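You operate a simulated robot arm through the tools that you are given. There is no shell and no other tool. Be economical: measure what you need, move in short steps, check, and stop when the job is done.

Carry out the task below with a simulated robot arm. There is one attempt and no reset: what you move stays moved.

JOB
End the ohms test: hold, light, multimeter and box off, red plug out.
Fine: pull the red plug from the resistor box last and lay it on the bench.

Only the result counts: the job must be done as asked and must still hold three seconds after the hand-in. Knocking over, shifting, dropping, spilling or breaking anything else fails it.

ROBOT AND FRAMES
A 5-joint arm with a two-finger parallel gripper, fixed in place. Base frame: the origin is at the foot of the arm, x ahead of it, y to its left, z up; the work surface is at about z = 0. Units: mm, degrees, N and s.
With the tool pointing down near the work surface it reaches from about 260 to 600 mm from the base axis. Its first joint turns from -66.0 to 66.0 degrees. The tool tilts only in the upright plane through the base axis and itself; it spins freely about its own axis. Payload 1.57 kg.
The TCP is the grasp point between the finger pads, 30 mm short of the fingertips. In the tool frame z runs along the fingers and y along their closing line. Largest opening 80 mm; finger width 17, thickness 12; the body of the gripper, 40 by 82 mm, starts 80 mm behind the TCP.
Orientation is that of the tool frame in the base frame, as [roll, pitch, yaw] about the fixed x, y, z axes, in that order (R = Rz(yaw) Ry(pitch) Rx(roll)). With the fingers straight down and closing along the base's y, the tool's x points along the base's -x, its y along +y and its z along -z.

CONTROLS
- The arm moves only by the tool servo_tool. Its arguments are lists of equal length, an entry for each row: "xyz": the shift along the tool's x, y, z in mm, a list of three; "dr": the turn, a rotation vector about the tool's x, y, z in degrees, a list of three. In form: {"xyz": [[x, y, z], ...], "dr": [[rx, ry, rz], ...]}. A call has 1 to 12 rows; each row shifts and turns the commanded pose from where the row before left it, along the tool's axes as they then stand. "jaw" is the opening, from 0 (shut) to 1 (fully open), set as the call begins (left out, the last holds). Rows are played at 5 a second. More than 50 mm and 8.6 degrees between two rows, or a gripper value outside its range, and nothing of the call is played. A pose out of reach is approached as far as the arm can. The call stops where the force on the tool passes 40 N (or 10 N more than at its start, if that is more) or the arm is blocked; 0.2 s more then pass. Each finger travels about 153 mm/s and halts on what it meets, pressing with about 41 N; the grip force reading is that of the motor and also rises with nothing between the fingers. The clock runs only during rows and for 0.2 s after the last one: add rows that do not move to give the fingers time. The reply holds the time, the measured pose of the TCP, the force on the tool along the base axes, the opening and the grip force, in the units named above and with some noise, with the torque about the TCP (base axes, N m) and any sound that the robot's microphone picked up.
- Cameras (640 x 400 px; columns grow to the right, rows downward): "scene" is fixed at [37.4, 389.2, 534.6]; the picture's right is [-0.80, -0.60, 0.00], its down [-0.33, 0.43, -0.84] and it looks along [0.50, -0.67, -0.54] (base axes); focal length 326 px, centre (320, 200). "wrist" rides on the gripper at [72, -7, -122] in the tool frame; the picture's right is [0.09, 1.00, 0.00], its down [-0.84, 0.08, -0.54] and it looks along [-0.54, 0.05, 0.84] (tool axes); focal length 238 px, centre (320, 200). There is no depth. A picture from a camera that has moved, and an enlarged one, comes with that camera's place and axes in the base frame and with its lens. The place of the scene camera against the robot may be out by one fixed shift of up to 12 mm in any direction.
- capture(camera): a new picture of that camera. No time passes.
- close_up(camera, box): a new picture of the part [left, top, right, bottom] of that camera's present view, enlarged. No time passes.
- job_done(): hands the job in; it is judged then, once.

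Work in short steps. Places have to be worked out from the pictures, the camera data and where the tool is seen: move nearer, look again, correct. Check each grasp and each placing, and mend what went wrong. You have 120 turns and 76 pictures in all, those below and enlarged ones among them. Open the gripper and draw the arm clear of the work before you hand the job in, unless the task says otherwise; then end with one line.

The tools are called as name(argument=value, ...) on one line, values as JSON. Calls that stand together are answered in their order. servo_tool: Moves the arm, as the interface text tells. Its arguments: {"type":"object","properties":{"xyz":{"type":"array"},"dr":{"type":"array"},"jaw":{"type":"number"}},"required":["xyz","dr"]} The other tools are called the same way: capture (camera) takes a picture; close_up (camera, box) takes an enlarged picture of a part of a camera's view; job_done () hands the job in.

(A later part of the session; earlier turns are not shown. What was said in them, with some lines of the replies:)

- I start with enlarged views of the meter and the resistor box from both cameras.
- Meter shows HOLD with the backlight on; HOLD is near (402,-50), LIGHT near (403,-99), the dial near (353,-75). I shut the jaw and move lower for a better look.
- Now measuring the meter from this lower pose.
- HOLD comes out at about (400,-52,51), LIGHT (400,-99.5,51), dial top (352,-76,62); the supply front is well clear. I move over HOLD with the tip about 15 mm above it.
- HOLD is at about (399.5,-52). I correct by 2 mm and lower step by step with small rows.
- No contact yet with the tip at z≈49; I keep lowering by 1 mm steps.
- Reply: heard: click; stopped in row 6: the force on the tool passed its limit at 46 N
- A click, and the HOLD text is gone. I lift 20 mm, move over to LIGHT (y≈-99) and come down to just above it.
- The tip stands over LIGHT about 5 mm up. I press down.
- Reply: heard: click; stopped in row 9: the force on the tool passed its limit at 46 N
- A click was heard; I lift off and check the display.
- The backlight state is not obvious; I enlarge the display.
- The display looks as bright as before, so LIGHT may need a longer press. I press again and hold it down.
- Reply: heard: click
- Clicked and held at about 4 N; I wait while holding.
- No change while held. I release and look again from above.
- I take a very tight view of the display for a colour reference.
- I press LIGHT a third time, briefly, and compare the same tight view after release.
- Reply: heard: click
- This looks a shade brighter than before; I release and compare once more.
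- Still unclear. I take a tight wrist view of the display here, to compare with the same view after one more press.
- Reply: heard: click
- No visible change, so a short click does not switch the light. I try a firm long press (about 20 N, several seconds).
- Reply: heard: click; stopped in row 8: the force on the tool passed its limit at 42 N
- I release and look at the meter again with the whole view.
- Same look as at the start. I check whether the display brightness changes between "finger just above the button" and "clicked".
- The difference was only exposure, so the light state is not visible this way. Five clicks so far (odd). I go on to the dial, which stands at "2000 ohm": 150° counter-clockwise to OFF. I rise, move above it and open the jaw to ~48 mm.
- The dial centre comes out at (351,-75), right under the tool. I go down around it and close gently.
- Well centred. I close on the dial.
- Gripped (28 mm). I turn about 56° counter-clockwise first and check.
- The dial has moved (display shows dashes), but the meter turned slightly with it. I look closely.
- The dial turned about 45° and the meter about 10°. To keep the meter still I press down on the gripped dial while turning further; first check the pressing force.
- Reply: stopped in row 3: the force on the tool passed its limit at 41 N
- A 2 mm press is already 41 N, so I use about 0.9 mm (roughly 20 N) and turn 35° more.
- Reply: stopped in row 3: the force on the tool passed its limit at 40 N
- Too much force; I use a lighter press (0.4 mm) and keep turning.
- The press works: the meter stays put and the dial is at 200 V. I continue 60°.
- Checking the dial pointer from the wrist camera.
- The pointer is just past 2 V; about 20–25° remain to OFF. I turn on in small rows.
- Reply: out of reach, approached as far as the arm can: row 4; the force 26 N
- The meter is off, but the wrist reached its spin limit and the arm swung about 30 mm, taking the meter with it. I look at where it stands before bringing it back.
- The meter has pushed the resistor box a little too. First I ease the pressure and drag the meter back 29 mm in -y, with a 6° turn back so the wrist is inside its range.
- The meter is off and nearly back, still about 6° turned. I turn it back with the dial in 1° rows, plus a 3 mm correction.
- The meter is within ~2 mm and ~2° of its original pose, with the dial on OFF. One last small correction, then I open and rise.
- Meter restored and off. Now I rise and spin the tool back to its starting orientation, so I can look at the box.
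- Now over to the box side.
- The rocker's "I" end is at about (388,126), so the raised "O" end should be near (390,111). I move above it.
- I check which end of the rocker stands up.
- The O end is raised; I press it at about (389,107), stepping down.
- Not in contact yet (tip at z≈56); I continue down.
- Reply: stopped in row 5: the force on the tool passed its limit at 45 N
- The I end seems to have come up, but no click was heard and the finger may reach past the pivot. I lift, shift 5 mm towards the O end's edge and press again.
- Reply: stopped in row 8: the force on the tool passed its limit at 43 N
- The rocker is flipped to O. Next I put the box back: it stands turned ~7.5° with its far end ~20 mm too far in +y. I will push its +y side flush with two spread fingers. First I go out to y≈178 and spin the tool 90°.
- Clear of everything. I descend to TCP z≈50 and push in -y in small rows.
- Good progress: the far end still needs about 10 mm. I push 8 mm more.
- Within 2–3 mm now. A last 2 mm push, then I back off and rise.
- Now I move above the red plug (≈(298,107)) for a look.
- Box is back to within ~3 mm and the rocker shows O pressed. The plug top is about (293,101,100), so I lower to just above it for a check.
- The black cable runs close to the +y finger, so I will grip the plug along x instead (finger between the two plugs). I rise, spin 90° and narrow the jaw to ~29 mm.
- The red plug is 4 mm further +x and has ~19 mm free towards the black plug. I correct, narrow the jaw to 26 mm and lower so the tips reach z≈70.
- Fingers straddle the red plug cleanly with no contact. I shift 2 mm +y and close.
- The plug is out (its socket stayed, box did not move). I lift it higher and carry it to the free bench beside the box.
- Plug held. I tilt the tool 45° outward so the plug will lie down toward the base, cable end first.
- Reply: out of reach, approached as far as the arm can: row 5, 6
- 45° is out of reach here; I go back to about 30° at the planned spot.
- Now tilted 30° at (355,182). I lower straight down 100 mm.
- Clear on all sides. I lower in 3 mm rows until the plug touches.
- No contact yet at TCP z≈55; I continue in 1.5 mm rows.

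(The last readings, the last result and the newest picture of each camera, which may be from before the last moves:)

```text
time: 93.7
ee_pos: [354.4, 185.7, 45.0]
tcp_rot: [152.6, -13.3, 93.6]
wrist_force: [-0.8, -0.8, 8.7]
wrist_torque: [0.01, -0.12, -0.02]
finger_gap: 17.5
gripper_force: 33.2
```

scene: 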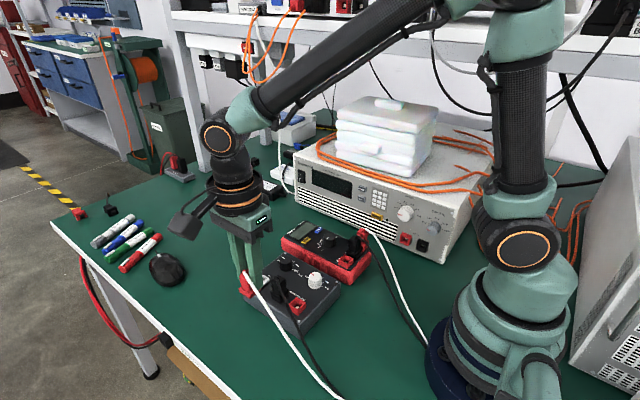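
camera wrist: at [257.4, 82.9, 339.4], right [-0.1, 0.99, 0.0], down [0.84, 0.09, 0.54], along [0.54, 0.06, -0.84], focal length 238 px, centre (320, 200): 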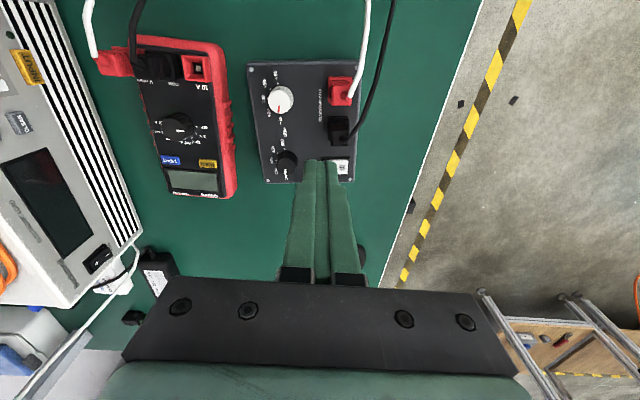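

Contact (≈9 N). I open the jaw and let it settle.

servo_tool(xyz=[[0, 0, 0], [0, 0, 0], [0, 0, 0], [0, 0, 0]], dr=[[0, 0, 0], [0, 0, 0], [0, 0, 0], [0, 0, 0]], jaw=0.6)

servo_tool(xyz=[[0, 0, -6], [0, 0, -8], [0, 0, -10], [0, 0, -12], [0, 0, -15], [0, 0, -20], [0, 0, -20], [0, 0, 0]], dr=[[0, 0, 0], [0, 0, 0], [0, 0, 0], [0, 0, 0], [0, 0, 0], [0, 0, 0], [0, 0, 0], [0, 0, 0]])

close_up(camera="scene", box=[170, 210, 390, 350])

```text
time: 94.7
ee_pos: [353.3, 185.3, 45.7]
tcp_rot: [152.7, -13.3, 93.5]
wrist_force: [-0.2, -0.1, 0.7]
wrist_torque: [0.01, 0.0, -0.03]
finger_gap: 48.3
gripper_force: 0.4
```

```text
time: 96.5
ee_pos: [316.2, 163.8, 123.5]
tcp_rot: [152.8, -13.1, 93.5]
wrist_force: [-0.8, 0.3, 0.6]
wrist_torque: [0.02, 0.02, -0.02]
finger_gap: 48.0
gripper_force: 0.0
```

```text
2.86 times, centred on (280, 280) of scene
camera zoom: at [37.4, 389.2, 534.6], right [-0.8, -0.6, 0.0], down [-0.33, 0.43, -0.84], along [0.5, -0.67, -0.54], focal length 932 px, centre (434, -29)
```

zoom: 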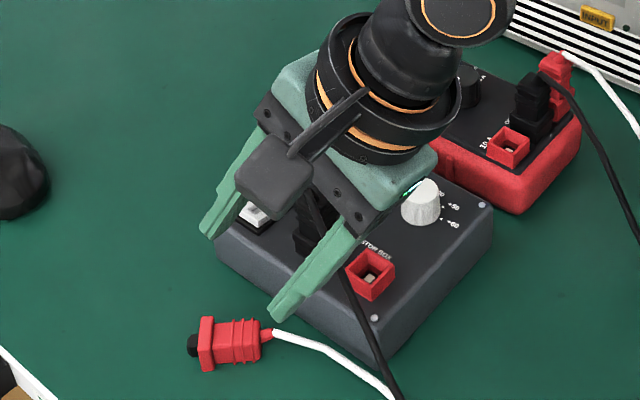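

The plug lies on the bench. I raise straight up, clear of the work.

servo_tool(xyz=[[4.53, 8.93, -17.31], [4.53, 8.93, -17.31], [4.53, 8.93, -17.31], [4.53, 8.93, -17.31], [4.53, 8.93, -17.31], [0, 0, 0]], dr=[[0, 0, 0], [0, 0, 0], [0, 0, 0], [0, 0, 0], [0, 0, 0], [0, 0, 0]])

close_up(camera="scene", box=[190, 210, 390, 340])

```text
time: 97.9
ee_pos: [315.1, 163.2, 225.4]
tcp_rot: [152.7, -13.1, 93.5]
wrist_force: [-0.1, -0.5, -0.4]
wrist_torque: [0.01, -0.02, 0.03]
finger_gap: 48.1
gripper_force: 0.1
```

```text
3.08 times, centred on (290, 275) of scene
camera zoom: at [37.4, 389.2, 534.6], right [-0.8, -0.6, 0.0], down [-0.33, 0.43, -0.84], along [0.5, -0.67, -0.54], focal length 1004 px, centre (412, -31)
```

zoom: 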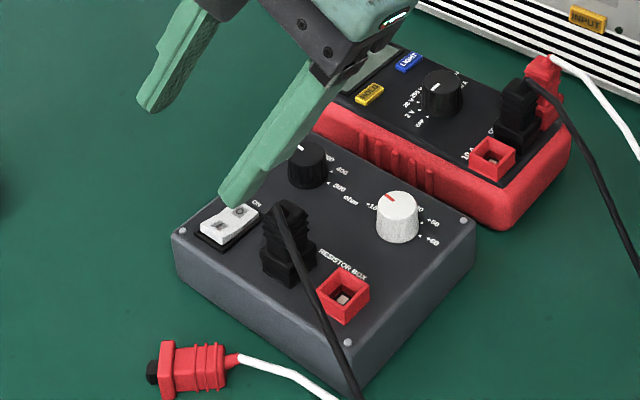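

The meter dial is at OFF with a blank display, HOLD is cleared, the box rocker is on O, and the red plug lies on the bench. The arm is clear and the gripper open, so I hand the job in.

job_done()

```text
The job is handed in.
```

I handed in the job with hold, meter and box off and the red plug pulled last and laid on the bench, but I could not confirm the light went off (five LIGHT presses showed no change until the meter was off). The meter and box also got shifted about 30 mm and 20 mm while I turned the dial; I moved them back to within about 3 mm.
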